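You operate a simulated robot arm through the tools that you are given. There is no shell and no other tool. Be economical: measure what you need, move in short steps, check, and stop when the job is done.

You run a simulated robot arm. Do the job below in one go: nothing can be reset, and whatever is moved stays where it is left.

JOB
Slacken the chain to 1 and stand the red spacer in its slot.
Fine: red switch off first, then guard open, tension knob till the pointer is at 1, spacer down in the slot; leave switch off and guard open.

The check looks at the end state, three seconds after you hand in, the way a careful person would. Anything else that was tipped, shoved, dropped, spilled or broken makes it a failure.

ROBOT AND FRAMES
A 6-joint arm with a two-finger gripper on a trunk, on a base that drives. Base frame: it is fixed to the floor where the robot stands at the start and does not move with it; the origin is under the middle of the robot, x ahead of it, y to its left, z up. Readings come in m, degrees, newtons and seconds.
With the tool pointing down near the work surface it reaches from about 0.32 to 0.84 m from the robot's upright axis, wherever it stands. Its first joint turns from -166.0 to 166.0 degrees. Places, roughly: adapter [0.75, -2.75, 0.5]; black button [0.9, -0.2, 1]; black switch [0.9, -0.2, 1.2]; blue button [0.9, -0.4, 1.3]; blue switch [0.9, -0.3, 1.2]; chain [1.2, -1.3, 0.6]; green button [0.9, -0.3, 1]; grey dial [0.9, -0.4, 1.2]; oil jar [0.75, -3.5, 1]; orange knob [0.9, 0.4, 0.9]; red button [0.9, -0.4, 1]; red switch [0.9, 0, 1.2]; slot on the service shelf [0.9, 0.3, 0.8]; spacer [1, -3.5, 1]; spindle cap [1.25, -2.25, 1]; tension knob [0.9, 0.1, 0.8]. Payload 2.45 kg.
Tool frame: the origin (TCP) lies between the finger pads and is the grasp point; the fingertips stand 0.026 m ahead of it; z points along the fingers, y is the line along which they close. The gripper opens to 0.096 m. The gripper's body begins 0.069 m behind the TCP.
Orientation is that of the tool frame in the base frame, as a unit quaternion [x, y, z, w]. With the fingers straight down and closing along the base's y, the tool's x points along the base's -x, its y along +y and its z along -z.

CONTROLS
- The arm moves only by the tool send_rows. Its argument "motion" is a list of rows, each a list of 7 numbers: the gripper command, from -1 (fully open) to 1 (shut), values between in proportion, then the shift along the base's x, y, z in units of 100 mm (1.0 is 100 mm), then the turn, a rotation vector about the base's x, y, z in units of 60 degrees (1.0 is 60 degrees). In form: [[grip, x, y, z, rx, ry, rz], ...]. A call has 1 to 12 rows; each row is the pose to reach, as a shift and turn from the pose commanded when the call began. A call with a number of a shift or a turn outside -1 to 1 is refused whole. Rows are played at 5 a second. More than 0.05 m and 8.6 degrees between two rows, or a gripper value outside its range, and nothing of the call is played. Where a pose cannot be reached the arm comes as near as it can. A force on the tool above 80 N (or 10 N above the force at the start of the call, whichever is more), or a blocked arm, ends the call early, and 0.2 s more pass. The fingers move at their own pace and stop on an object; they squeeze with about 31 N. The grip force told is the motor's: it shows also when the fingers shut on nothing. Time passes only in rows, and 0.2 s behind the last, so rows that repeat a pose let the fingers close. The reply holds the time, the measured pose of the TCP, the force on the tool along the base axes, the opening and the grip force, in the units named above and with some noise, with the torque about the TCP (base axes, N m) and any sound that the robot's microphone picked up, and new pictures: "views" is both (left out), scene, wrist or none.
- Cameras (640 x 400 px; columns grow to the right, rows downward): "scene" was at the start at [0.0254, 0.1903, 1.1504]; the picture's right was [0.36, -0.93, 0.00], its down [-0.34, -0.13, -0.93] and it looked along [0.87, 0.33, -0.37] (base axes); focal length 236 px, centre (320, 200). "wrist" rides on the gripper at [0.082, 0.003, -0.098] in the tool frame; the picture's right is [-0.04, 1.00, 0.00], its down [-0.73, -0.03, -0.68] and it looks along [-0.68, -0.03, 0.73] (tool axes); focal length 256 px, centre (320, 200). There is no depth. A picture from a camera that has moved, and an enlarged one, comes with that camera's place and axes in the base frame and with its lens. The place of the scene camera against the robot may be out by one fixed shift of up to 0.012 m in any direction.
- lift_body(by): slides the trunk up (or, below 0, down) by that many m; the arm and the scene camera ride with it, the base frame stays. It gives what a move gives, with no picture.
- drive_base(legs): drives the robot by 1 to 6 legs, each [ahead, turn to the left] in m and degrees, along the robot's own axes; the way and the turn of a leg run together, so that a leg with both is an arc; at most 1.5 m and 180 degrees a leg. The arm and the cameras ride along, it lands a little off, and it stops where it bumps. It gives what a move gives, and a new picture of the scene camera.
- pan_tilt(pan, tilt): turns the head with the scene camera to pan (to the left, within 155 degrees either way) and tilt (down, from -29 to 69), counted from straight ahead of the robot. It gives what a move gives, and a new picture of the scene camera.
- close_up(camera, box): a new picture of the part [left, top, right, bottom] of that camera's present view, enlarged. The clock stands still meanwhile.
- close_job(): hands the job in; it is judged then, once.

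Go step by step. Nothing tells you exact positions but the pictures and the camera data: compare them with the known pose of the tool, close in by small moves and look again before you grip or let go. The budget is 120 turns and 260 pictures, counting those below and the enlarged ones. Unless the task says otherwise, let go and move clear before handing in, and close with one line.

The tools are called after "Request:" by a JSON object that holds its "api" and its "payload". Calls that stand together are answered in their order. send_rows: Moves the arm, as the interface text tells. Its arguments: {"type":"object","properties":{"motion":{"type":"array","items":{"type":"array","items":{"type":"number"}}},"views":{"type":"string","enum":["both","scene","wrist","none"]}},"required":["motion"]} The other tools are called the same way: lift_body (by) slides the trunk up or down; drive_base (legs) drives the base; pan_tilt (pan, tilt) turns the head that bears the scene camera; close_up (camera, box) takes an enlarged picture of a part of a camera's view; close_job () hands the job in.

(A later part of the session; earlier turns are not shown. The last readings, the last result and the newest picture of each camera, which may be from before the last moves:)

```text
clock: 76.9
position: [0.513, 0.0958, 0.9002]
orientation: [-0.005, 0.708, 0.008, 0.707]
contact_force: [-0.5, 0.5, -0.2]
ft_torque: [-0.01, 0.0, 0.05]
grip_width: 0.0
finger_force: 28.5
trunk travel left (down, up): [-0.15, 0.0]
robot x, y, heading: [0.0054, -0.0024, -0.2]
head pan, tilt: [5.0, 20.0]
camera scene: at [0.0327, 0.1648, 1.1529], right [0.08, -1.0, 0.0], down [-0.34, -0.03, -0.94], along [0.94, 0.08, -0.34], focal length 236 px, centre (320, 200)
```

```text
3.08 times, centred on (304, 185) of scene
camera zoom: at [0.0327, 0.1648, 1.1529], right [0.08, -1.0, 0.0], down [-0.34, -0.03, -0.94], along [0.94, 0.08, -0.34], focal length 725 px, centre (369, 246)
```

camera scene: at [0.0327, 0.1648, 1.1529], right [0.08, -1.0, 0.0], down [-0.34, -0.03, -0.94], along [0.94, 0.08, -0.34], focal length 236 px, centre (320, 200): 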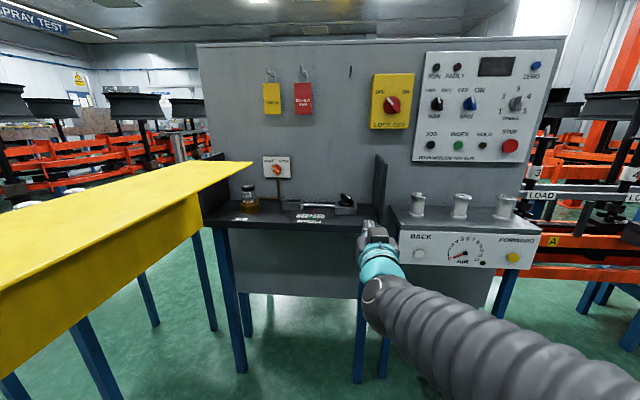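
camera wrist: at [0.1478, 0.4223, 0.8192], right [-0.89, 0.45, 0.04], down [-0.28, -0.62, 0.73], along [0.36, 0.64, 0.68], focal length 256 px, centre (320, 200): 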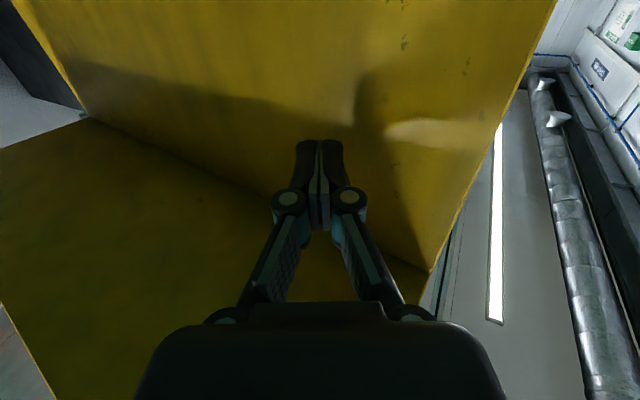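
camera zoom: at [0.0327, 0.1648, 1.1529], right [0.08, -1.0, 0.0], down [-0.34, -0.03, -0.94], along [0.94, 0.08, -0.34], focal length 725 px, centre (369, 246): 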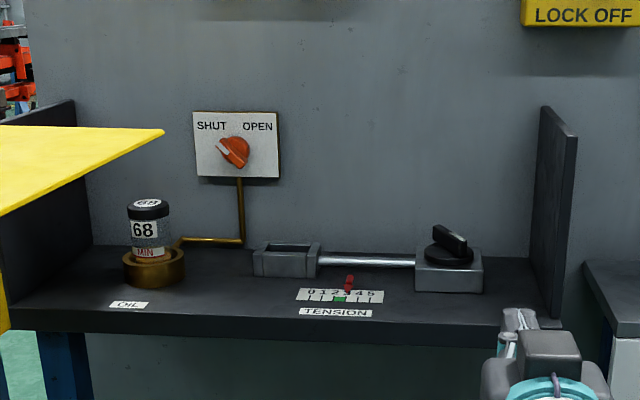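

Request:
{"api": "close_up", "payload": {"camera": "scene", "box": [272, 185, 368, 235]}}

Request:
{"api": "close_up", "payload": {"camera": "scene", "box": [290, 205, 330, 225]}}

```text
6.67 times, centred on (320, 210) of scene
camera zoom: at [0.0327, 0.1648, 1.1529], right [0.08, -1.0, 0.0], down [-0.34, -0.03, -0.94], along [0.94, 0.08, -0.34], focal length 1571 px, centre (320, 133)
```

zoom: 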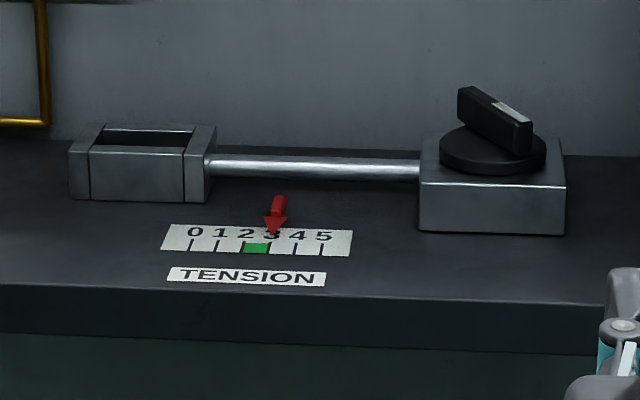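

```text
16.00 times, centred on (310, 215) of scene
camera zoom: at [0.0327, 0.1648, 1.1529], right [0.08, -1.0, 0.0], down [-0.34, -0.03, -0.94], along [0.94, 0.08, -0.34], focal length 3771 px, centre (480, -40)
```

zoom: 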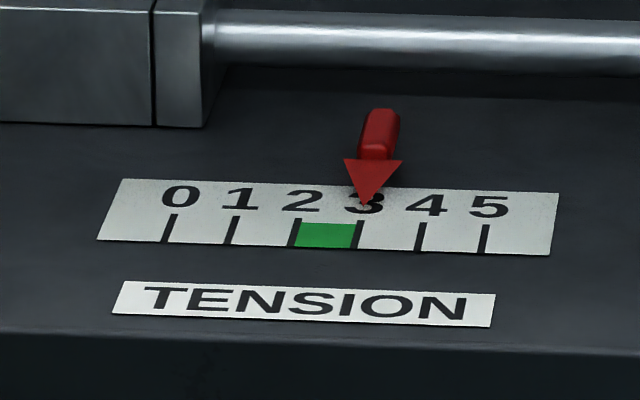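

The pointer stands at 3; the knob (black bar on a block) has a vertical axis, so I need the tool pointing down. I'll retrace my original path in reverse to pitch the tool down.

Request:
{"api": "send_rows", "payload": {"motion": [[1, 0.1, -0.3, 0.3, 0, 0, 0], [1, 0.2, -0.6, 0.6, 0, 0, 0], [1, 0.3, -0.9, 0.9, 0, 0, 0], [1, 0.4, -1, 1, 0, 0, 0], [1, 0.4, -1, 1, 0, 0, 0]], "views": "none"}}

Request:
{"api": "send_rows", "payload": {"motion": [[1, 0, 0, 0.3, 0, 0, 0], [1, 0, 0, 0.6, 0, 0.1, 0], [1, -0.2, 0, 0.6, 0, 0.22, 0], [1, -0.4, 0, 0.5, 0, 0.34, 0], [1, -0.6, 0, 0.3, 0, 0.46, 0], [1, -0.6, 0, 0.1, 0, 0.5, 0], [1, -0.6, 0, 0, 0, 0.5, 0]], "views": "none"}}

Request:
{"api": "send_rows", "payload": {"motion": [[1, 0, -0.1, 0, 0, 0.12, 0], [1, -0.2, -0.2, 0, 0, 0.24, 0], [1, -0.4, -0.3, 0, 0, 0.36, 0], [1, -0.6, -0.4, 0, 0, 0.48, 0], [1, -0.8, -0.5, -0.1, 0, 0.6, 0], [1, -1, -0.6, -0.4, 0, 0.72, 0], [1, -1, -0.7, -0.7, 0, 0.84, 0], [1, -1, -0.7, -1, 0, 0.96, 0], [1, -1, -0.7, -1, 0, 1, 0], [1, -1, -0.7, -1, 0, 1, 0]], "views": "none"}}

```text
clock: 78.1
position: [0.5518, -0.0041, 0.9988]
orientation: [-0.005, 0.708, 0.008, 0.707]
contact_force: [-1.1, 0.2, 0.7]
ft_torque: [0.0, -0.01, -0.03]
grip_width: 0.0001
finger_force: 28.5
trunk travel left (down, up): [-0.15, 0.0]
robot x, y, heading: [0.0018, 0.002, -0.0]
head pan, tilt: [5.0, 20.0]
```

```text
clock: 79.7
position: [0.4911, -0.0031, 1.0079]
orientation: [0.035, 0.862, 0.074, 0.5]
contact_force: [0.1, -0.1, 1.0]
ft_torque: [-0.01, -0.01, 0.01]
grip_width: 0.0002
finger_force: 27.9
out of reach, approached as far as the arm can: row 2, 3, 4, 5, 6, 7
trunk travel left (down, up): [-0.15, 0.0]
robot x, y, heading: [-0.0046, 0.0004, -0.0]
head pan, tilt: [5.0, 20.0]
```

```text
clock: 81.9
position: [0.3898, -0.0765, 0.9159]
orientation: [0.065, 0.988, 0.132, 0.043]
contact_force: [1.3, -0.4, 0.5]
ft_torque: [0.03, 0.02, 0.03]
grip_width: 0.0
finger_force: 28.4
out of reach, approached as far as the arm can: row 2, 3, 4, 5, 6, 7, 8, 9, 10
trunk travel left (down, up): [-0.15, 0.0]
robot x, y, heading: [0.0009, 0.0026, -0.3]
head pan, tilt: [5.0, 20.0]
```

The wrist is on the wrong side of its flip again (a joint near its limit gives a ~15° tilt). I'll go back to horizontal, align exactly in the arm's plane, and cross in fine steps.

Request:
{"api": "send_rows", "payload": {"motion": [[1, 0.15, 0.1, 0.05, -0.024, -0.117, -0.008], [1, 0.3, 0.2, 0.1, -0.049, -0.234, -0.017], [1, 0.45, 0.3, 0.15, -0.073, -0.352, -0.025], [1, 0.6, 0.4, 0.2, -0.097, -0.469, -0.033], [1, 0.75, 0.5, 0.25, -0.122, -0.586, -0.042], [1, 0.9, 0.6, 0.3, -0.146, -0.703, -0.05], [1, 1, 0.7, 0.3, -0.171, -0.82, -0.059], [1, 1, 0.76, 0.3, -0.195, -0.938, -0.067], [1, 1, 0.76, 0.3, -0.195, -0.938, -0.067]], "views": "none"}}

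Request:
{"api": "send_rows", "payload": {"motion": [[1, 0.1, 0, 0, -0.024, -0.117, -0.008], [1, 0.3, 0, 0, -0.049, -0.234, -0.017], [1, 0.5, 0, 0, -0.073, -0.352, -0.025], [1, 0.6, 0, 0, -0.097, -0.469, -0.033], [1, 0.6, 0, 0, -0.097, -0.469, -0.033]], "views": "none"}}

```text
clock: 83.9
position: [0.4888, 0.005, 0.9463]
orientation: [0.039, 0.854, 0.073, 0.514]
contact_force: [-0.8, 0.2, -0.9]
ft_torque: [-0.01, 0.01, 0.0]
grip_width: 0.0004
finger_force: 28.4
out of reach, approached as far as the arm can: row 8, 9
trunk travel left (down, up): [-0.15, 0.0]
robot x, y, heading: [-0.0004, -0.0004, -0.3]
head pan, tilt: [5.0, 20.0]
```

```text
clock: 85.1
position: [0.5414, 0.033, 0.9339]
orientation: [-0.09, 0.731, 0.028, 0.676]
contact_force: [0.1, -1.5, 2.0]
ft_torque: [-0.01, 0.15, 0.17]
grip_width: 0.0
finger_force: 28.1
out of reach, approached as far as the arm can: row 3, 4, 5
trunk travel left (down, up): [-0.15, 0.0]
robot x, y, heading: [0.0012, -0.0001, -0.2]
head pan, tilt: [5.0, 20.0]
```

Request:
{"api": "send_rows", "payload": {"motion": [[1, 0.1, -0.1, 0.1, 0.03, -0.08, -0.05], [1, 0.2, -0.2, 0.2, 0.065, -0.16, -0.1], [1, 0.3, -0.33, 0.3, 0.098, -0.24, -0.152], [1, 0.3, -0.33, 0.3, 0.098, -0.24, -0.152], [1, 0.3, -0.33, 0.3, 0.098, -0.24, -0.152]], "views": "none"}}

```text
clock: 86.3
position: [0.5749, -0.0186, 0.9761]
orientation: [0.083, 0.62, 0.031, 0.779]
contact_force: [-0.6, -0.2, -0.8]
ft_torque: [-0.02, 0.01, 0.0]
grip_width: 0.0001
finger_force: 28.9
trunk travel left (down, up): [-0.15, 0.0]
robot x, y, heading: [0.0011, 0.0014, -0.3]
head pan, tilt: [5.0, 20.0]
```

Request:
{"api": "send_rows", "payload": {"motion": [[1, 0, 0.1, 0, -0.08, 0.025, 0.028], [1, 0, 0.186, 0, -0.16, 0.05, 0.057], [1, 0, 0.186, 0, -0.16, 0.05, 0.057], [1, 0, 0.186, 0, -0.16, 0.05, 0.057]], "views": "none"}}

```text
clock: 87.3
position: [0.5747, 0.0002, 0.9773]
orientation: [0.0, 0.643, 0.0, 0.766]
contact_force: [0.1, 0.1, 1.0]
ft_torque: [0.02, -0.01, 0.03]
grip_width: 0.0003
finger_force: 28.3
trunk travel left (down, up): [-0.15, 0.0]
robot x, y, heading: [0.0031, -0.0023, -0.1]
head pan, tilt: [5.0, 20.0]
```

Exactly in plane now. Pitching down in fine steps.

Request:
{"api": "send_rows", "payload": {"motion": [[1, -0.05, 0, 0, 0, 0.09, 0], [1, -0.1, 0, 0, 0, 0.18, 0], [1, -0.15, 0, 0, 0, 0.27, 0], [1, -0.2, 0, 0, 0, 0.36, 0], [1, -0.25, 0, 0, 0, 0.45, 0], [1, -0.3, 0, 0, 0, 0.54, 0], [1, -0.35, 0, 0, 0, 0.63, 0], [1, -0.4, 0, 0, 0, 0.72, 0], [1, -0.45, 0, 0, 0, 0.81, 0], [1, -0.5, 0, 0, 0, 0.9, 0], [1, -0.5, 0, 0, 0, 0.9, 0]], "views": "none"}}

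```text
clock: 89.7
position: [0.5253, 0.0004, 0.9779]
orientation: [0.001, 0.921, 0.0, 0.39]
contact_force: [-0.7, 0.4, 1.8]
ft_torque: [0.01, 0.01, -0.01]
grip_width: 0.0001
finger_force: 28.7
trunk travel left (down, up): [-0.15, 0.0]
robot x, y, heading: [0.0021, 0.0033, -0.1]
head pan, tilt: [5.0, 20.0]
```

Crossed cleanly. Finishing the pitch to straight down.

Request:
{"api": "send_rows", "payload": {"motion": [[-0.2, -0.1, 0, 0, 0, 0.11, 0], [-0.2, -0.2, 0, 0, 0, 0.22, 0], [-0.2, -0.3, 0, 0, 0, 0.33, 0], [-0.2, -0.4, 0, 0, 0, 0.44, 0], [-0.2, -0.5, 0, 0, 0, 0.55, 0], [-0.2, -0.5, 0, 0, 0, 0.66, 0], [-0.2, -0.5, 0, 0, 0, 0.768, 0], [-0.2, -0.5, 0, 0, 0, 0.768, 0]], "views": "none"}}

Request:
{"api": "drive_base", "payload": {"legs": [[0.2, 0]]}}

Request:
{"api": "send_rows", "payload": {"motion": [[-0.2, 0, 0.3, 0, 0, 0, 0], [-0.2, 0, 0.6, 0, 0, 0, 0], [-0.2, 0, 0.9, 0, 0, 0, 0], [-0.2, 0, 0.9, 0, 0, 0, 0]], "views": "wrist"}}

```text
clock: 91.5
position: [0.4746, 0.0012, 0.9767]
orientation: [0.001, 1.0, 0.0, -0.002]
contact_force: [0.1, -0.1, 0.7]
ft_torque: [0.0, 0.01, -0.02]
grip_width: 0.0579
finger_force: 0.0
trunk travel left (down, up): [-0.15, 0.0]
robot x, y, heading: [-0.0011, -0.0015, -0.3]
head pan, tilt: [5.0, 20.0]
```

```text
clock: 93.1
position: [0.6765, 0.0013, 0.9777]
orientation: [0.0, 1.0, 0.001, -0.001]
contact_force: [0.3, -0.7, 0.3]
ft_torque: [0.02, 0.04, -0.02]
grip_width: 0.0576
finger_force: 0.0
trunk travel left (down, up): [-0.15, 0.0]
robot x, y, heading: [0.2035, 0.0031, -0.1]
head pan, tilt: [5.0, 20.0]
camera scene: at [0.2337, 0.1643, 1.1529], right [0.09, -1.0, 0.0], down [-0.34, -0.03, -0.94], along [0.94, 0.08, -0.34], focal length 236 px, centre (320, 200)
```

scene: 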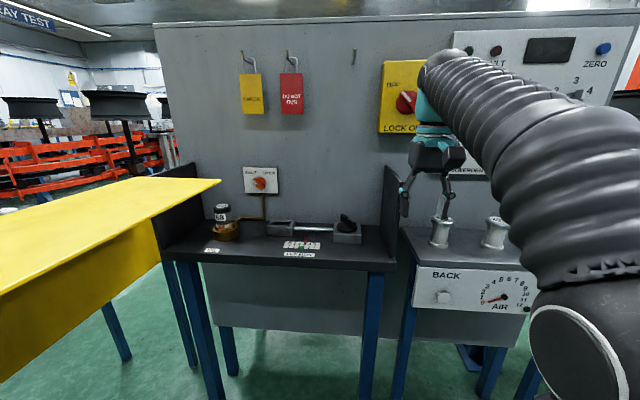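

```text
clock: 94.1
position: [0.6754, 0.0907, 0.9758]
orientation: [0.001, 1.0, 0.0, -0.001]
contact_force: [-0.2, 0.2, 0.2]
ft_torque: [0.02, 0.01, 0.0]
grip_width: 0.0577
finger_force: 0.0
trunk travel left (down, up): [-0.15, 0.0]
robot x, y, heading: [0.2025, -0.002, -0.2]
head pan, tilt: [5.0, 20.0]
camera wrist: at [0.5944, 0.0949, 1.0757], right [0.04, 1.0, 0.0], down [0.73, -0.03, 0.68], along [0.68, -0.03, -0.74], focal length 256 px, centre (320, 200)
```

wrist: 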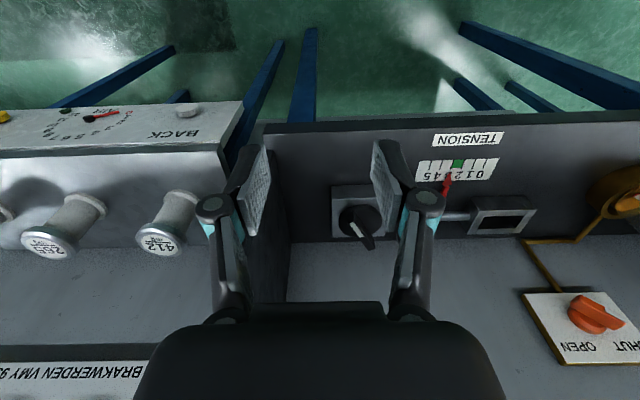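

Good view: the knob is around (0.83, 0.135), z≈0.85–0.86. Moving closer above it for a better fix.

Request:
{"api": "send_rows", "payload": {"motion": [[-0.2, 0.3, 0.2, 0, 0, 0, 0], [-0.2, 0.6, 0.4, 0, 0, 0, 0], [-0.2, 0.9, 0.45, -0.2, 0, 0, 0], [-0.2, 0.9, 0.45, -0.2, 0, 0, 0]], "views": "both"}}

Request:
{"api": "close_up", "payload": {"camera": "wrist", "box": [240, 50, 560, 250]}}

```text
clock: 95.1
position: [0.7655, 0.1363, 0.957]
orientation: [0.0, 1.0, 0.001, -0.001]
contact_force: [-0.5, 1.5, 0.3]
ft_torque: [0.01, 0.03, -0.01]
grip_width: 0.0577
finger_force: 0.1
trunk travel left (down, up): [-0.15, 0.0]
robot x, y, heading: [0.2011, 0.0019, -0.1]
head pan, tilt: [5.0, 20.0]
camera scene: at [0.2337, 0.1644, 1.1529], right [0.09, -1.0, 0.0], down [-0.34, -0.03, -0.94], along [0.94, 0.08, -0.34], focal length 236 px, centre (320, 200)
camera wrist: at [0.6846, 0.1399, 1.0557], right [0.04, 1.0, 0.0], down [0.73, -0.03, 0.68], along [0.68, -0.03, -0.73], focal length 256 px, centre (320, 200)
```

scene: 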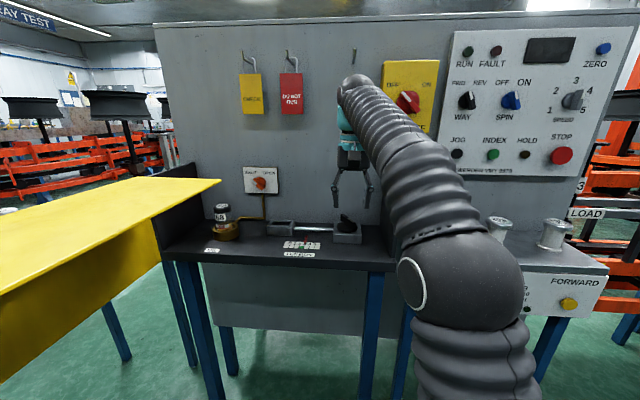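
wrist: 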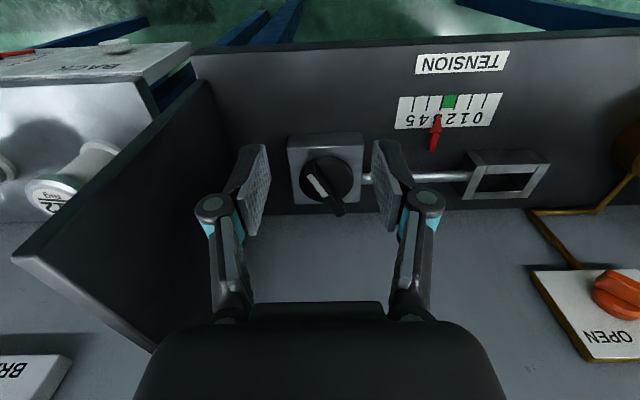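

```text
2.00 times, centred on (400, 150) of wrist
camera zoom: at [0.6846, 0.1399, 1.0557], right [0.04, 1.0, 0.0], down [0.73, -0.03, 0.68], along [0.68, -0.03, -0.73], focal length 512 px, centre (160, 300)
```

zoom: 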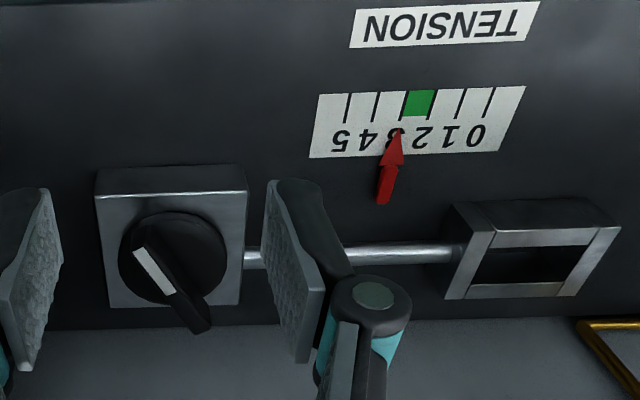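

The knob bar is at about (0.85, 0.138), top z≈0.866, turned about 31° from x toward +y. I'll move above it and align the fingers.

Request:
{"api": "send_rows", "payload": {"motion": [[-0.2, 0.2, 0.01, 0, 0, 0, 0.13], [-0.2, 0.4, 0.02, 0, 0, 0, 0.26], [-0.2, 0.6, 0.02, -0.1, 0, 0, 0.39], [-0.2, 0.75, 0.02, -0.2, 0, 0, 0.52], [-0.2, 0.75, 0.02, -0.2, 0, 0, 0.52]], "views": "wrist"}}

Request:
{"api": "close_up", "payload": {"camera": "scene", "box": [270, 160, 430, 260]}}

```text
clock: 96.3
position: [0.8311, 0.1356, 0.9233]
orientation: [-0.269, 0.963, 0.0, 0.001]
contact_force: [-0.1, 0.2, 0.1]
ft_torque: [-0.01, -0.01, 0.01]
grip_width: 0.0576
finger_force: 0.0
out of reach, approached as far as the arm can: row 2, 3, 4, 5
trunk travel left (down, up): [-0.15, 0.0]
robot x, y, heading: [0.2023, -0.0018, -0.1]
head pan, tilt: [5.0, 20.0]
camera wrist: at [0.7602, 0.0971, 1.0235], right [-0.48, 0.87, 0.0], down [0.64, 0.36, 0.68], along [0.59, 0.33, -0.73], focal length 256 px, centre (320, 200)
```

wrist: 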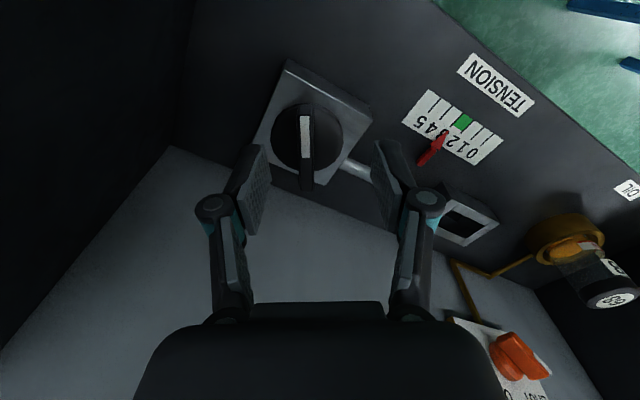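

```text
4.00 times, centred on (350, 210) of scene
camera zoom: at [0.2337, 0.1644, 1.1529], right [0.09, -1.0, 0.0], down [-0.34, -0.03, -0.94], along [0.94, 0.08, -0.34], focal length 943 px, centre (200, 160)
```

zoom: 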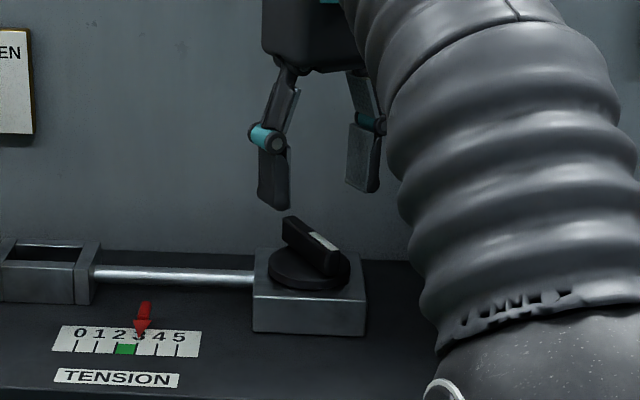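

Request:
{"api": "send_rows", "payload": {"motion": [[-0.2, 0, 0, -0.15, 0, 0, 0], [-0.2, 0.08, -0.02, -0.3, 0, 0, 0], [-0.2, 0.15, -0.03, -0.3, 0, 0, 0], [-0.2, 0.15, -0.03, -0.3, 0, 0, 0]], "views": "wrist"}}

Request:
{"api": "close_up", "payload": {"camera": "scene", "box": [270, 160, 430, 260]}}

```text
clock: 97.3
position: [0.8447, 0.1319, 0.8945]
orientation: [-0.269, 0.963, 0.0, -0.001]
contact_force: [0.2, 0.3, 0.6]
ft_torque: [-0.03, 0.03, -0.01]
grip_width: 0.0574
finger_force: 0.2
trunk travel left (down, up): [-0.15, 0.0]
robot x, y, heading: [0.2029, -0.0027, 0.1]
head pan, tilt: [5.0, 20.0]
camera wrist: at [0.7748, 0.094, 0.9946], right [-0.48, 0.88, 0.0], down [0.64, 0.35, 0.68], along [0.59, 0.33, -0.74], focal length 256 px, centre (320, 200)
```

wrist: 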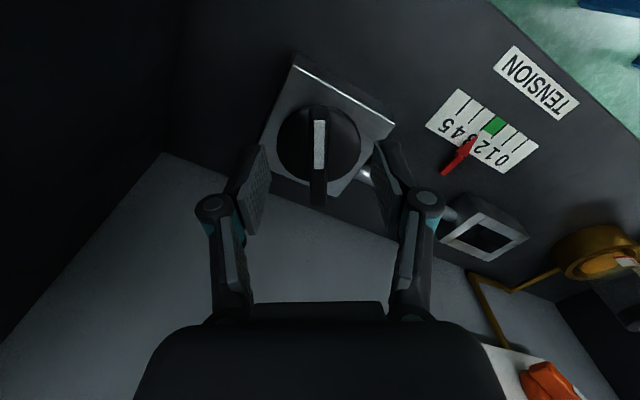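

```text
4.00 times, centred on (350, 210) of scene
camera zoom: at [0.2338, 0.1644, 1.1529], right [0.09, -1.0, 0.0], down [-0.34, -0.03, -0.94], along [0.94, 0.08, -0.34], focal length 943 px, centre (200, 160)
```

zoom: 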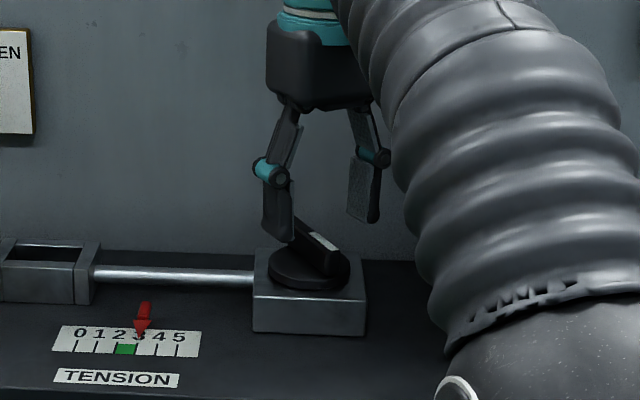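

Centred. Lowering 13 mm and closing on the bar.

Request:
{"api": "send_rows", "payload": {"motion": [[-0.2, 0, 0, -0.07, 0, 0, 0], [-0.2, 0, 0, -0.13, 0, 0, 0], [0.3, 0, 0, -0.13, 0, 0, 0], [1, 0, 0, -0.13, 0, 0, 0], [1, 0, 0, -0.13, 0, 0, 0], [1, 0, 0, -0.13, 0, 0, 0]], "views": "wrist"}}

```text
clock: 98.7
position: [0.8458, 0.1313, 0.8817]
orientation: [-0.27, 0.963, 0.0, 0.0]
contact_force: [11.4, -13.1, 2.6]
ft_torque: [0.05, -0.91, -0.25]
grip_width: 0.0118
finger_force: 38.8
trunk travel left (down, up): [-0.15, 0.0]
robot x, y, heading: [0.1996, -0.0019, -0.3]
head pan, tilt: [5.0, 20.0]
camera wrist: at [0.7753, 0.0931, 0.9811], right [-0.48, 0.88, 0.0], down [0.64, 0.35, 0.68], along [0.59, 0.33, -0.73], focal length 256 px, centre (320, 200)
```

wrist: 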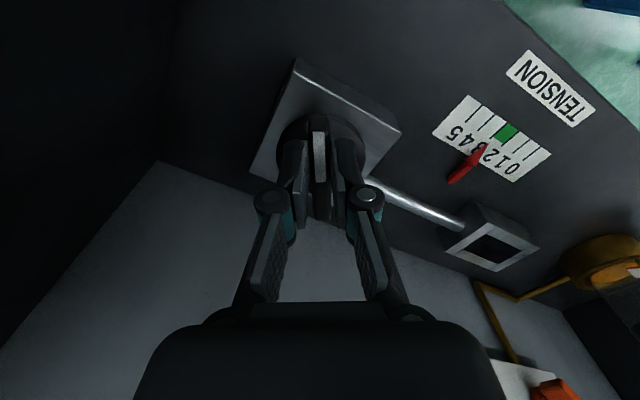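

Gripped the knob bar. Testing a 24° counterclockwise turn and watching the pointer.

Request:
{"api": "send_rows", "payload": {"motion": [[1, 0, 0, 0, 0, 0, 0.1], [1, 0, 0, 0, 0, 0, 0.2], [1, 0, 0, 0, 0, 0, 0.3], [1, 0, 0, 0, 0, 0, 0.4], [1, 0, 0, 0, 0, 0, 0.4]], "views": "wrist"}}

Request:
{"api": "close_up", "payload": {"camera": "scene", "box": [270, 210, 350, 260]}}

```text
clock: 99.9
position: [0.8494, 0.1265, 0.8816]
orientation: [-0.46, 0.888, -0.003, 0.002]
contact_force: [56.2, -35.4, 22.9]
ft_torque: [-1.06, -1.22, -0.96]
grip_width: 0.0119
finger_force: 38.7
trunk travel left (down, up): [-0.15, 0.0]
robot x, y, heading: [0.2018, -0.0005, -0.5]
head pan, tilt: [5.0, 20.0]
camera wrist: at [0.8003, 0.0636, 0.9808], right [-0.79, 0.61, -0.01], down [0.44, 0.59, 0.68], along [0.42, 0.54, -0.73], focal length 256 px, centre (320, 200)
```

wrist: 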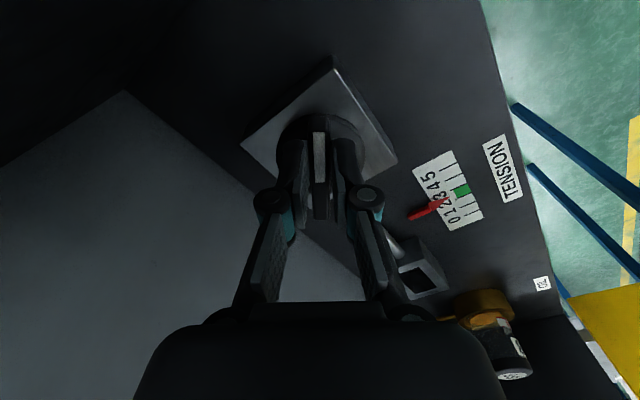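

```text
8.00 times, centred on (310, 235) of scene
camera zoom: at [0.2375, 0.1612, 1.1534], right [0.08, -1.0, 0.0], down [-0.34, -0.02, -0.94], along [0.94, 0.07, -0.34], focal length 1886 px, centre (400, -80)
```

zoom: 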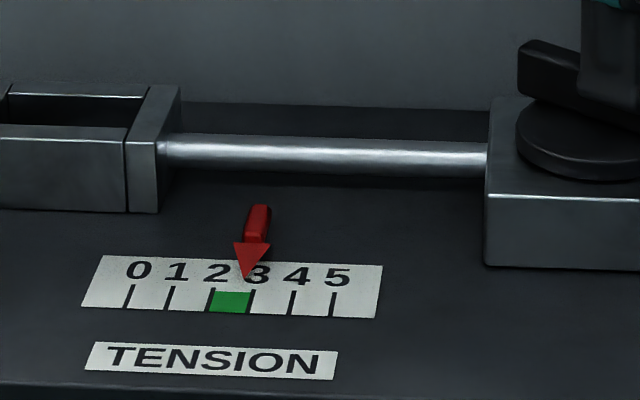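

Counterclockwise slackens (3.1 → 2.85). The side force shows I hold the bar about 18 mm off its axis, so I'll regrip at its centre, near (0.86, 0.141).

Request:
{"api": "send_rows", "payload": {"motion": [[0.2, 0, 0, 0, 0, 0, 0], [0.2, 0, 0, 0, 0, 0, 0], [0.2, 0.08, 0.1, 0, 0, 0, 0], [0.2, 0.14, 0.1, 0, 0, 0, 0], [0.2, 0.14, 0.1, 0, 0, 0, 0]], "views": "wrist"}}

```text
clock: 101.1
position: [0.8595, 0.142, 0.8824]
orientation: [-0.463, 0.886, 0.0, -0.001]
contact_force: [-1.1, -0.4, 0.0]
ft_torque: [0.02, 0.0, -0.01]
grip_width: 0.0385
finger_force: 0.0
trunk travel left (down, up): [-0.15, 0.0]
robot x, y, heading: [0.2048, 0.001, -0.2]
head pan, tilt: [5.0, 20.0]
camera wrist: at [0.811, 0.0786, 0.9811], right [-0.8, 0.6, 0.0], down [0.44, 0.59, 0.68], along [0.41, 0.54, -0.74], focal length 256 px, centre (320, 200)
```

wrist: 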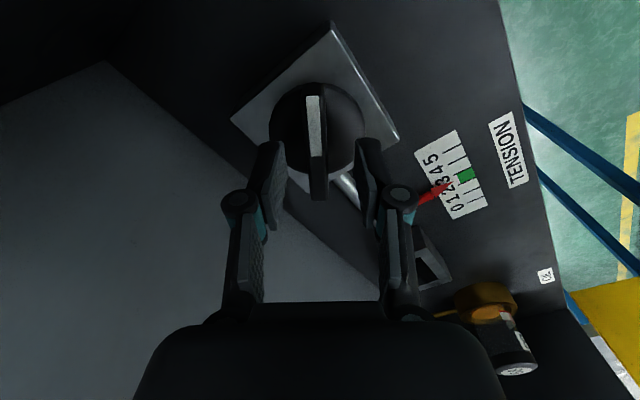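

Centred on the bar to within a few mm. Closing and turning 48° further.

Request:
{"api": "send_rows", "payload": {"motion": [[0.2, -0.02, -0.025, 0, 0, 0, 0], [1, -0.02, -0.025, 0, 0, 0, 0], [1, -0.02, -0.025, 0, 0, 0, 0], [1, -0.02, -0.025, 0, 0, 0, 0.1], [1, -0.02, -0.025, 0, 0, 0, 0.2], [1, -0.02, -0.025, 0, 0, 0, 0.3], [1, -0.02, -0.025, 0, 0, 0, 0.4], [1, -0.02, -0.025, 0, 0, 0, 0.5], [1, -0.02, -0.025, 0, 0, 0, 0.6], [1, -0.02, -0.025, 0, 0, 0, 0.7], [1, -0.02, -0.025, 0, 0, 0, 0.8], [1, -0.02, -0.025, 0, 0, 0, 0.8]], "views": "wrist"}}

Request:
{"api": "close_up", "payload": {"camera": "scene", "box": [270, 210, 350, 260]}}

```text
clock: 103.7
position: [0.8589, 0.1383, 0.8812]
orientation: [0.784, -0.62, 0.0, 0.0]
contact_force: [30.8, -8.8, 21.8]
ft_torque: [0.08, -0.67, -0.01]
grip_width: 0.0117
finger_force: 38.8
trunk travel left (down, up): [-0.15, 0.0]
robot x, y, heading: [0.2016, -0.003, 0.2]
head pan, tilt: [5.0, 20.0]
camera wrist: at [0.8746, 0.0598, 0.9811], right [-0.98, -0.19, 0.0], down [-0.14, 0.72, 0.68], along [-0.13, 0.67, -0.73], focal length 256 px, centre (320, 200)
```

wrist: 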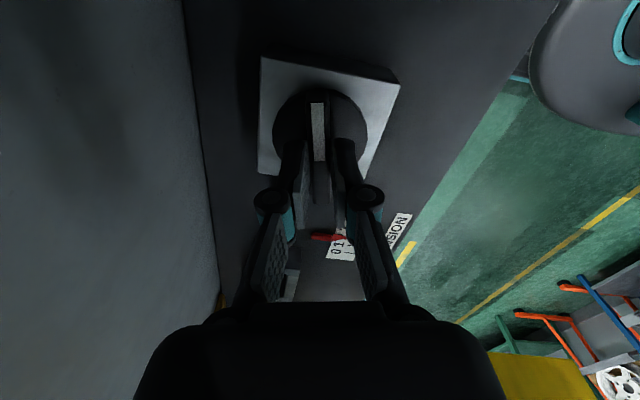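

```text
8.00 times, centred on (310, 235) of scene
camera zoom: at [0.2347, 0.1632, 1.1531], right [0.08, -1.0, 0.0], down [-0.34, -0.03, -0.94], along [0.94, 0.08, -0.34], focal length 1886 px, centre (400, -80)
```

zoom: 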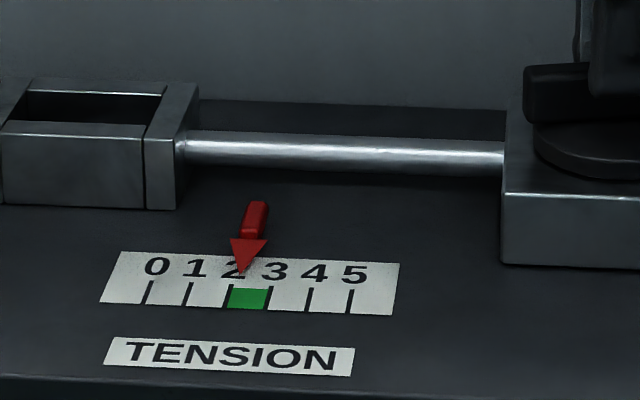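

Pointer now ~2.3, so about 85° per unit. Continuing the turn.

Request:
{"api": "send_rows", "payload": {"motion": [[1, 0, 0, 0, 0, 0, 0.1], [1, 0, 0, 0, 0, 0, 0.2], [1, 0, 0, 0, 0, 0, 0.3], [1, 0, 0, 0, 0, 0, 0.4], [1, 0, 0, 0, 0, 0, 0.5], [1, 0, 0, 0, 0, 0, 0.6], [1, 0, 0, 0, 0, 0, 0.7], [1, 0, 0, 0, 0, 0, 0.8], [1, 0, 0, 0, 0, 0, 0.8]], "views": "none"}}

Request:
{"api": "close_up", "payload": {"camera": "scene", "box": [270, 200, 366, 260]}}

```text
clock: 105.5
position: [0.855, 0.1358, 0.8822]
orientation: [0.958, -0.286, 0.0, -0.001]
contact_force: [-41.7, 1.8, -32.0]
ft_torque: [8.81, -11.88, -11.58]
grip_width: 0.0214
finger_force: 44.9
trunk travel left (down, up): [-0.15, 0.0]
robot x, y, heading: [0.1986, 0.0039, -0.6]
head pan, tilt: [5.0, 20.0]
stopped in row 8: the force on the tool passed its limit at 92 N (the readings are from after the stop); the commanded pose is now the measured one
```

```text
6.67 times, centred on (318, 230) of scene
camera zoom: at [0.2315, 0.1635, 1.1522], right [0.08, -1.0, 0.0], down [-0.34, -0.03, -0.94], along [0.94, 0.07, -0.34], focal length 1571 px, centre (333, 0)
```

zoom: 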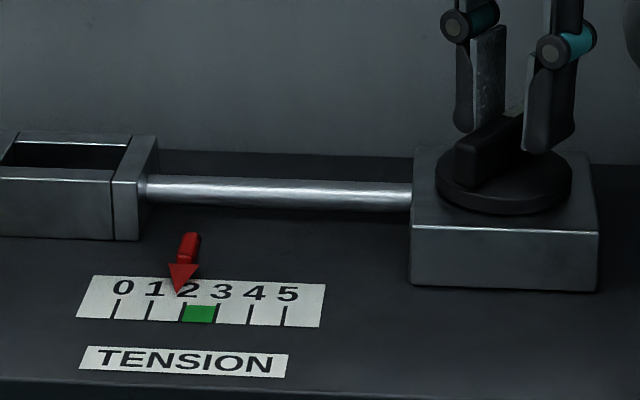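

The wrist camera body reached the back panel, so the force stop ended the turn; the pointer is at ~1.95. I'll release, lift, and turn back to regrip from the other side.

Request:
{"api": "send_rows", "payload": {"motion": [[-0.2, 0, 0, 0, 0, 0, 0], [-0.2, 0, 0, 0, 0, 0, 0], [-0.2, -0.02, 0, 0.12, 0, 0, -0.05], [-0.2, -0.05, 0, 0.25, 0, 0, -0.1], [-0.2, -0.3, 0, 0.3, 0, 0, -0.2], [-0.2, -0.6, 0, 0.4, 0, 0, -0.3], [-0.2, -0.8, 0, 0.5, 0, 0, -0.43], [-0.2, -0.8, 0, 0.5, 0, 0, -0.56], [-0.2, -0.8, 0, 0.5, 0, 0, -0.69], [-0.2, -0.8, 0, 0.5, 0, 0, -0.82], [-0.2, -0.8, 0, 0.5, 0, 0, -0.95]], "views": "scene"}}

Request:
{"api": "close_up", "payload": {"camera": "scene", "box": [270, 200, 366, 260]}}

```text
clock: 107.9
position: [0.7771, 0.1356, 0.9321]
orientation: [0.709, -0.705, -0.002, 0.0]
contact_force: [-0.2, 0.2, 0.3]
ft_torque: [-0.04, 0.02, 0.0]
grip_width: 0.0574
finger_force: 0.0
trunk travel left (down, up): [-0.15, 0.0]
robot x, y, heading: [0.2004, 0.0005, -0.5]
head pan, tilt: [5.0, 20.0]
camera scene: at [0.2335, 0.1638, 1.1529], right [0.08, -1.0, 0.0], down [-0.34, -0.03, -0.94], along [0.94, 0.08, -0.34], focal length 236 px, centre (320, 200)
```

scene: 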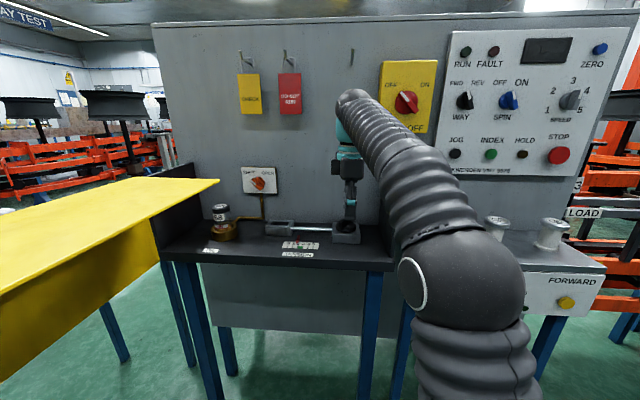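

```text
6.67 times, centred on (318, 230) of scene
camera zoom: at [0.2335, 0.1638, 1.1529], right [0.08, -1.0, 0.0], down [-0.34, -0.03, -0.94], along [0.94, 0.08, -0.34], focal length 1571 px, centre (333, 0)
```

zoom: 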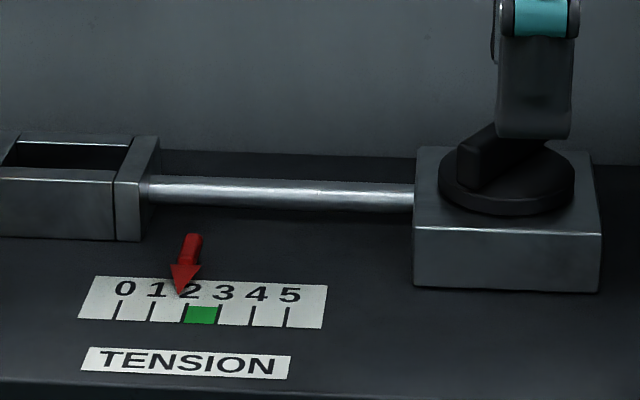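

Request:
{"api": "send_rows", "payload": {"motion": [[-0.2, -0.2, 0, 0, 0, 0, -0.13], [-0.2, -0.2, 0, 0, 0, 0, -0.26], [-0.2, -0.2, 0, 0, 0, 0, -0.39], [-0.2, -0.2, 0, 0, 0, 0, -0.52], [-0.2, -0.2, 0, 0, 0, 0, -0.65], [-0.2, -0.2, 0, 0, 0, 0, -0.78], [-0.2, -0.2, 0, 0, 0, 0, -0.91], [-0.2, -0.2, 0, 0, 0, 0, -1]], "views": "none"}}

Request:
{"api": "send_rows", "payload": {"motion": [[-0.2, 0, 0, 0, 0, 0, -0.13], [-0.2, 0, 0, 0, 0, 0, -0.26], [-0.2, 0, 0, 0, 0, 0, -0.39], [-0.2, 0, 0, 0, 0, 0, -0.52], [-0.2, 0, 0, 0, 0, 0, -0.65], [-0.2, 0, 0, 0, 0, 0, -0.78], [-0.2, 0, 0, 0, 0, 0, -0.91], [-0.2, 0, 0, 0, 0, 0, -1], [-0.2, 0, 0, 0, 0, 0, -1]], "views": "wrist"}}

```text
clock: 109.7
position: [0.7568, 0.1353, 0.9319]
orientation: [-0.262, 0.965, 0.002, 0.002]
contact_force: [0.1, -1.0, 0.0]
ft_torque: [0.03, -0.03, -0.01]
grip_width: 0.0576
finger_force: 0.0
trunk travel left (down, up): [-0.15, 0.0]
robot x, y, heading: [0.201, -0.002, -0.4]
head pan, tilt: [5.0, 20.0]
```

```text
clock: 111.7
position: [0.7569, 0.1358, 0.9319]
orientation: [0.255, 0.967, 0.001, 0.002]
contact_force: [1.0, -0.5, 0.7]
ft_torque: [-0.04, 0.02, -0.02]
grip_width: 0.0577
finger_force: 0.1
trunk travel left (down, up): [-0.15, 0.0]
robot x, y, heading: [0.1977, -0.0031, -0.3]
head pan, tilt: [5.0, 20.0]
camera wrist: at [0.687, 0.1791, 1.0305], right [0.53, 0.85, 0.0], down [0.62, -0.39, 0.68], along [0.58, -0.36, -0.73], focal length 256 px, centre (320, 200)
```

wrist: 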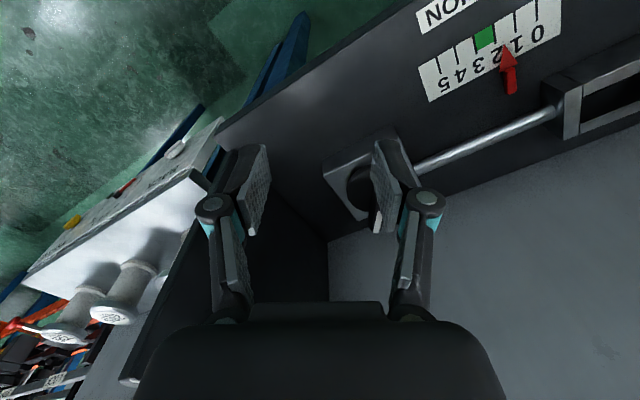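

Request:
{"api": "send_rows", "payload": {"motion": [[-0.2, 0.2, 0, -0.1, 0, 0, -0.1], [-0.2, 0.5, 0, -0.25, 0, 0, -0.2], [-0.2, 0.8, 0, -0.3, 0, 0, -0.25], [-0.2, 0.98, 0.02, -0.3, 0, 0, -0.25], [-0.2, 0.98, 0.02, -0.3, 0, 0, -0.25]], "views": "wrist"}}

Request:
{"api": "close_up", "payload": {"camera": "scene", "box": [270, 200, 366, 260]}}

```text
clock: 112.9
position: [0.8557, 0.1371, 0.9006]
orientation: [0.378, 0.926, 0.001, 0.002]
contact_force: [-0.7, -0.5, -0.7]
ft_torque: [0.01, 0.01, 0.0]
grip_width: 0.0577
finger_force: 0.0
trunk travel left (down, up): [-0.15, 0.0]
robot x, y, heading: [0.2001, -0.0034, -0.5]
head pan, tilt: [5.0, 20.0]
camera wrist: at [0.7985, 0.198, 1.0004], right [0.73, 0.69, 0.0], down [0.5, -0.54, 0.68], along [0.47, -0.49, -0.73], focal length 256 px, centre (320, 200)
```

wrist: 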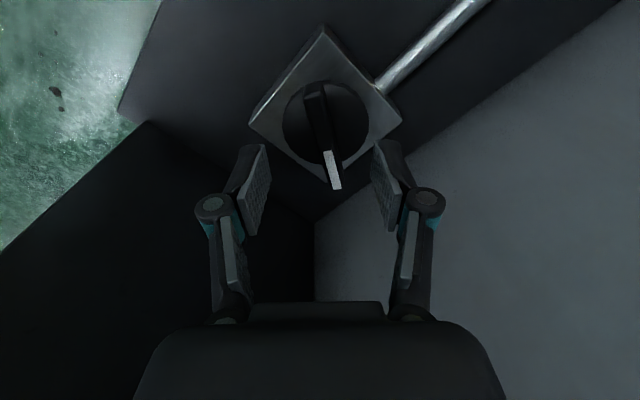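

```text
6.67 times, centred on (318, 230) of scene
camera zoom: at [0.2335, 0.1638, 1.1529], right [0.08, -1.0, 0.0], down [-0.34, -0.03, -0.94], along [0.94, 0.08, -0.34], focal length 1571 px, centre (333, 0)
```

zoom: 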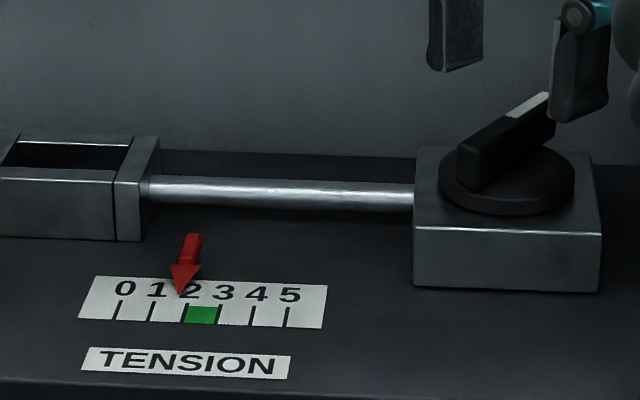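

The bar now lies at about -37°. Aligning yaw by +8°, lowering, and gripping.

Request:
{"api": "send_rows", "payload": {"motion": [[-0.2, 0.01, 0.04, 0, 0, 0, 0.12], [-0.2, 0.01, 0.04, -0.1, 0, 0, 0.12], [-0.2, 0.01, 0.04, -0.19, 0, 0, 0.12], [0.2, 0.01, 0.04, -0.19, 0, 0, 0.12], [0.2, 0.01, 0.04, -0.19, 0, 0, 0.12]], "views": "wrist"}}

```text
clock: 114.1
position: [0.8549, 0.1417, 0.8825]
orientation: [0.318, 0.948, 0.001, 0.003]
contact_force: [0.4, -0.2, -0.1]
ft_torque: [0.0, -0.01, 0.03]
grip_width: 0.0387
finger_force: 0.0
trunk travel left (down, up): [-0.15, 0.0]
robot x, y, heading: [0.2007, -0.0019, -0.6]
head pan, tilt: [5.0, 20.0]
camera wrist: at [0.7922, 0.1943, 0.9817], right [0.64, 0.77, 0.0], down [0.56, -0.47, 0.68], along [0.53, -0.43, -0.73], focal length 256 px, centre (320, 200)
```

wrist: 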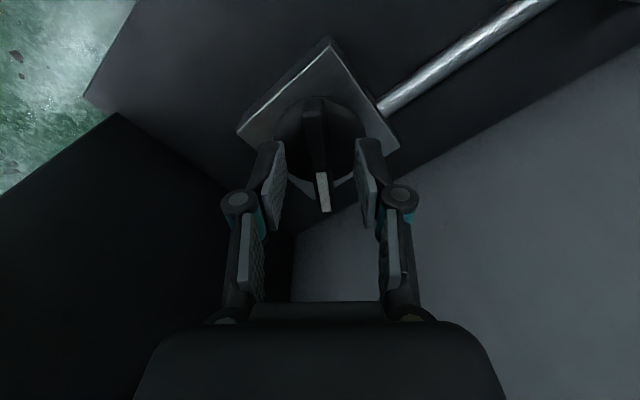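

Well centred. Closing and turning 54° counterclockwise.

Request:
{"api": "send_rows", "payload": {"motion": [[0.6, 0, 0, 0, 0, 0, 0.03], [1, 0, 0, 0, 0, 0, 0.05], [1, 0, 0, 0, 0, 0, 0.05], [1, 0, 0, 0, 0, 0, 0.17], [1, 0, 0, 0, 0, 0, 0.29], [1, 0, 0, 0, 0, 0, 0.41], [1, 0, 0, 0, 0, 0, 0.53], [1, 0, 0, 0, 0, 0, 0.65], [1, 0, 0, 0, 0, 0, 0.77], [1, 0, 0, 0, 0, 0, 0.89], [1, 0, 0, 0, 0, 0, 0.95], [1, 0, 0, 0, 0, 0, 0.95]], "views": "none"}}

Request:
{"api": "close_up", "payload": {"camera": "scene", "box": [270, 225, 334, 265]}}

Request:
{"api": "close_up", "payload": {"camera": "wrist", "box": [0, 0, 640, 400]}}

```text
clock: 116.7
position: [0.8558, 0.1383, 0.8824]
orientation: [-0.171, 0.985, 0.002, 0.0]
contact_force: [-20.1, -39.6, -15.9]
ft_torque: [-0.92, 0.57, -0.13]
grip_width: 0.0121
finger_force: 38.7
trunk travel left (down, up): [-0.15, 0.0]
robot x, y, heading: [0.1969, -0.0005, -0.8]
head pan, tilt: [5.0, 20.0]
```

```text
10.00 times, centred on (302, 245) of scene
camera zoom: at [0.234, 0.1609, 1.1532], right [0.08, -1.0, 0.0], down [-0.34, -0.02, -0.94], along [0.94, 0.07, -0.34], focal length 2357 px, centre (500, -250)
```

zoom: 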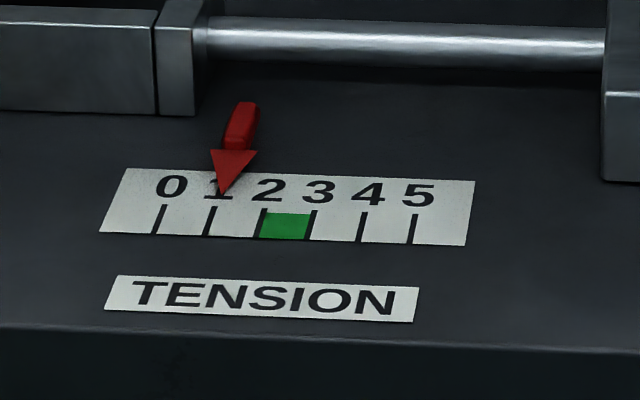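

```text
1.00 times, centred on (320, 200) of wrist (not enlarged: the box is as wide or as high as the picture)
camera zoom: at [0.7776, 0.1138, 0.982], right [-0.3, 0.95, 0.0], down [0.7, 0.22, 0.68], along [0.65, 0.21, -0.73], focal length 256 px, centre (320, 200)
```

zoom: 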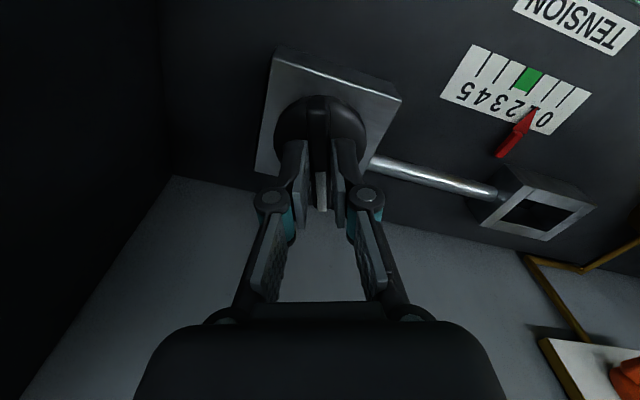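

Pointer is just above 1. Checking from both views at high zoom.

Request:
{"api": "close_up", "payload": {"camera": "wrist", "box": [430, 30, 606, 170]}}

Request:
{"api": "close_up", "payload": {"camera": "scene", "box": [276, 232, 324, 262]}}

```text
2.86 times, centred on (518, 100) of wrist
camera zoom: at [0.7776, 0.1138, 0.982], right [-0.3, 0.95, 0.0], down [0.7, 0.22, 0.68], along [0.65, 0.21, -0.73], focal length 731 px, centre (-246, 486)
```

zoom: 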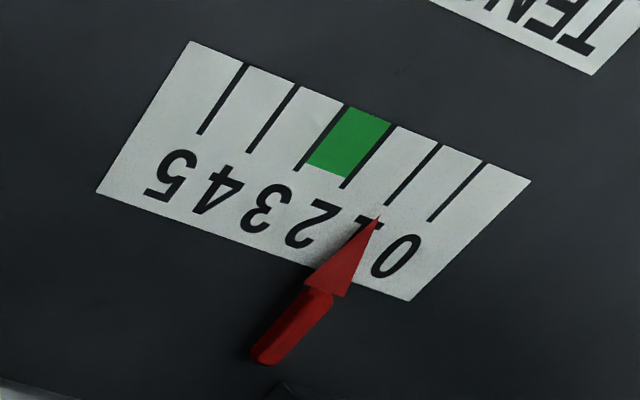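

```text
13.33 times, centred on (300, 247) of scene
camera zoom: at [0.234, 0.1609, 1.1532], right [0.08, -1.0, 0.0], down [-0.34, -0.02, -0.94], along [0.94, 0.07, -0.34], focal length 3142 px, centre (587, -427)
```

zoom: 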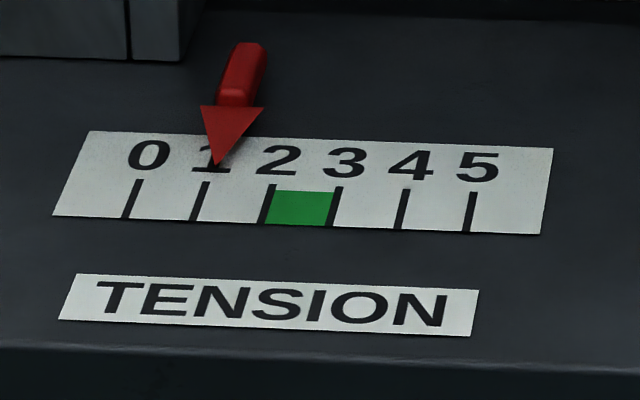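

The pointer reads ~1.08. A further 7° should bring it onto 1.

Request:
{"api": "send_rows", "payload": {"motion": [[1, 0, 0, 0, 0, 0, 0.06], [1, 0, 0, 0, 0, 0, 0.12], [1, 0, 0, 0, 0, 0, 0.12]], "views": "none"}}

Request:
{"api": "send_rows", "payload": {"motion": [[0.2, 0, 0, 0, 0, 0, 0], [0.2, 0, 0, 0, 0, 0, 0], [-0.2, 0, 0, 0.1, 0, 0, 0], [-0.2, 0, 0, 0.25, 0, 0, 0], [-0.2, -0.1, 0.05, 0.4, 0, 0, -0.05], [-0.2, -0.1, 0.05, 0.4, 0, 0, -0.05]], "views": "wrist"}}

Request:
{"api": "close_up", "payload": {"camera": "scene", "box": [276, 232, 324, 262]}}

Request:
{"api": "close_up", "payload": {"camera": "wrist", "box": [400, 40, 560, 140]}}

```text
clock: 117.5
position: [0.8546, 0.1371, 0.8828]
orientation: [-0.232, 0.973, 0.001, 0.001]
contact_force: [-13.9, -42.5, -11.6]
ft_torque: [-1.15, 0.69, -0.12]
grip_width: 0.0118
finger_force: 38.7
trunk travel left (down, up): [-0.15, 0.0]
robot x, y, heading: [0.1986, -0.0006, -0.5]
head pan, tilt: [5.0, 20.0]
```

```text
clock: 118.9
position: [0.8404, 0.145, 0.9163]
orientation: [-0.208, 0.978, 0.002, 0.001]
contact_force: [0.0, 0.1, 1.4]
ft_torque: [0.01, 0.02, 0.04]
grip_width: 0.0576
finger_force: 0.0
out of reach, approached as far as the arm can: row 5, 6
trunk travel left (down, up): [-0.15, 0.0]
robot x, y, heading: [0.2014, -0.0017, -0.2]
head pan, tilt: [5.0, 20.0]
camera wrist: at [0.7643, 0.1155, 1.0148], right [-0.37, 0.93, 0.0], down [0.68, 0.27, 0.68], along [0.63, 0.26, -0.73], focal length 256 px, centre (320, 200)
```

wrist: 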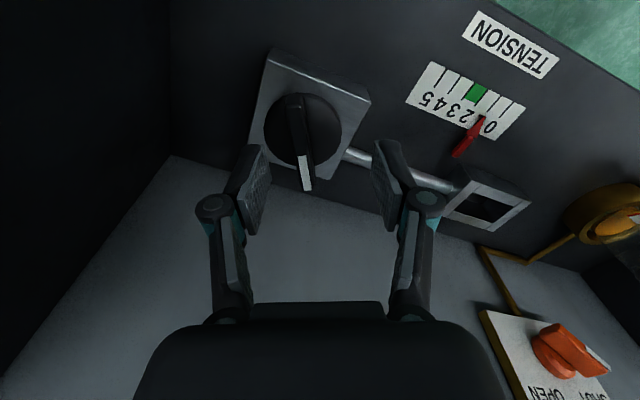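

```text
13.33 times, centred on (300, 247) of scene
camera zoom: at [0.2336, 0.1633, 1.1529], right [0.08, -1.0, 0.0], down [-0.34, -0.03, -0.94], along [0.94, 0.08, -0.34], focal length 3142 px, centre (587, -427)
```

zoom: 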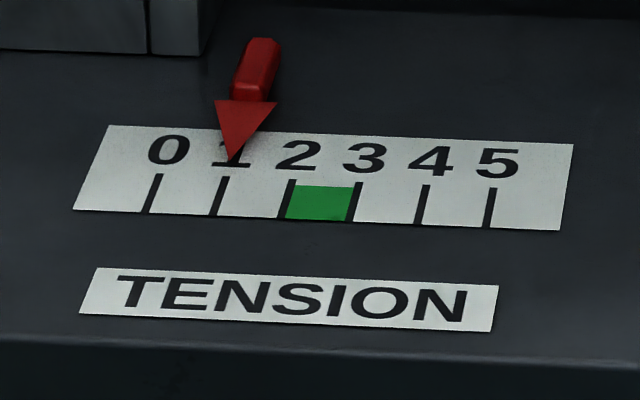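

```text
4.00 times, centred on (480, 90) of wrist
camera zoom: at [0.7643, 0.1155, 1.0148], right [-0.37, 0.93, 0.0], down [0.68, 0.27, 0.68], along [0.63, 0.26, -0.73], focal length 1024 px, centre (-320, 640)
```

zoom: 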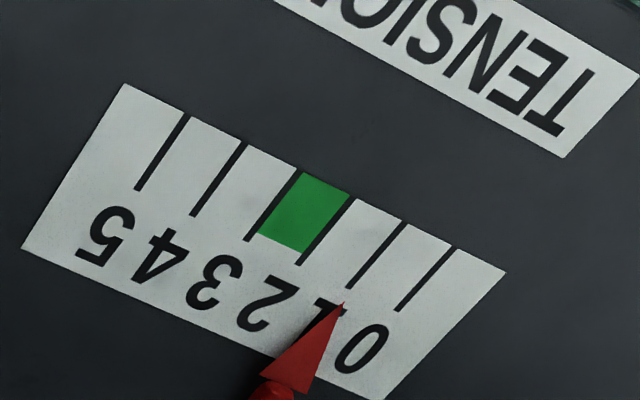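

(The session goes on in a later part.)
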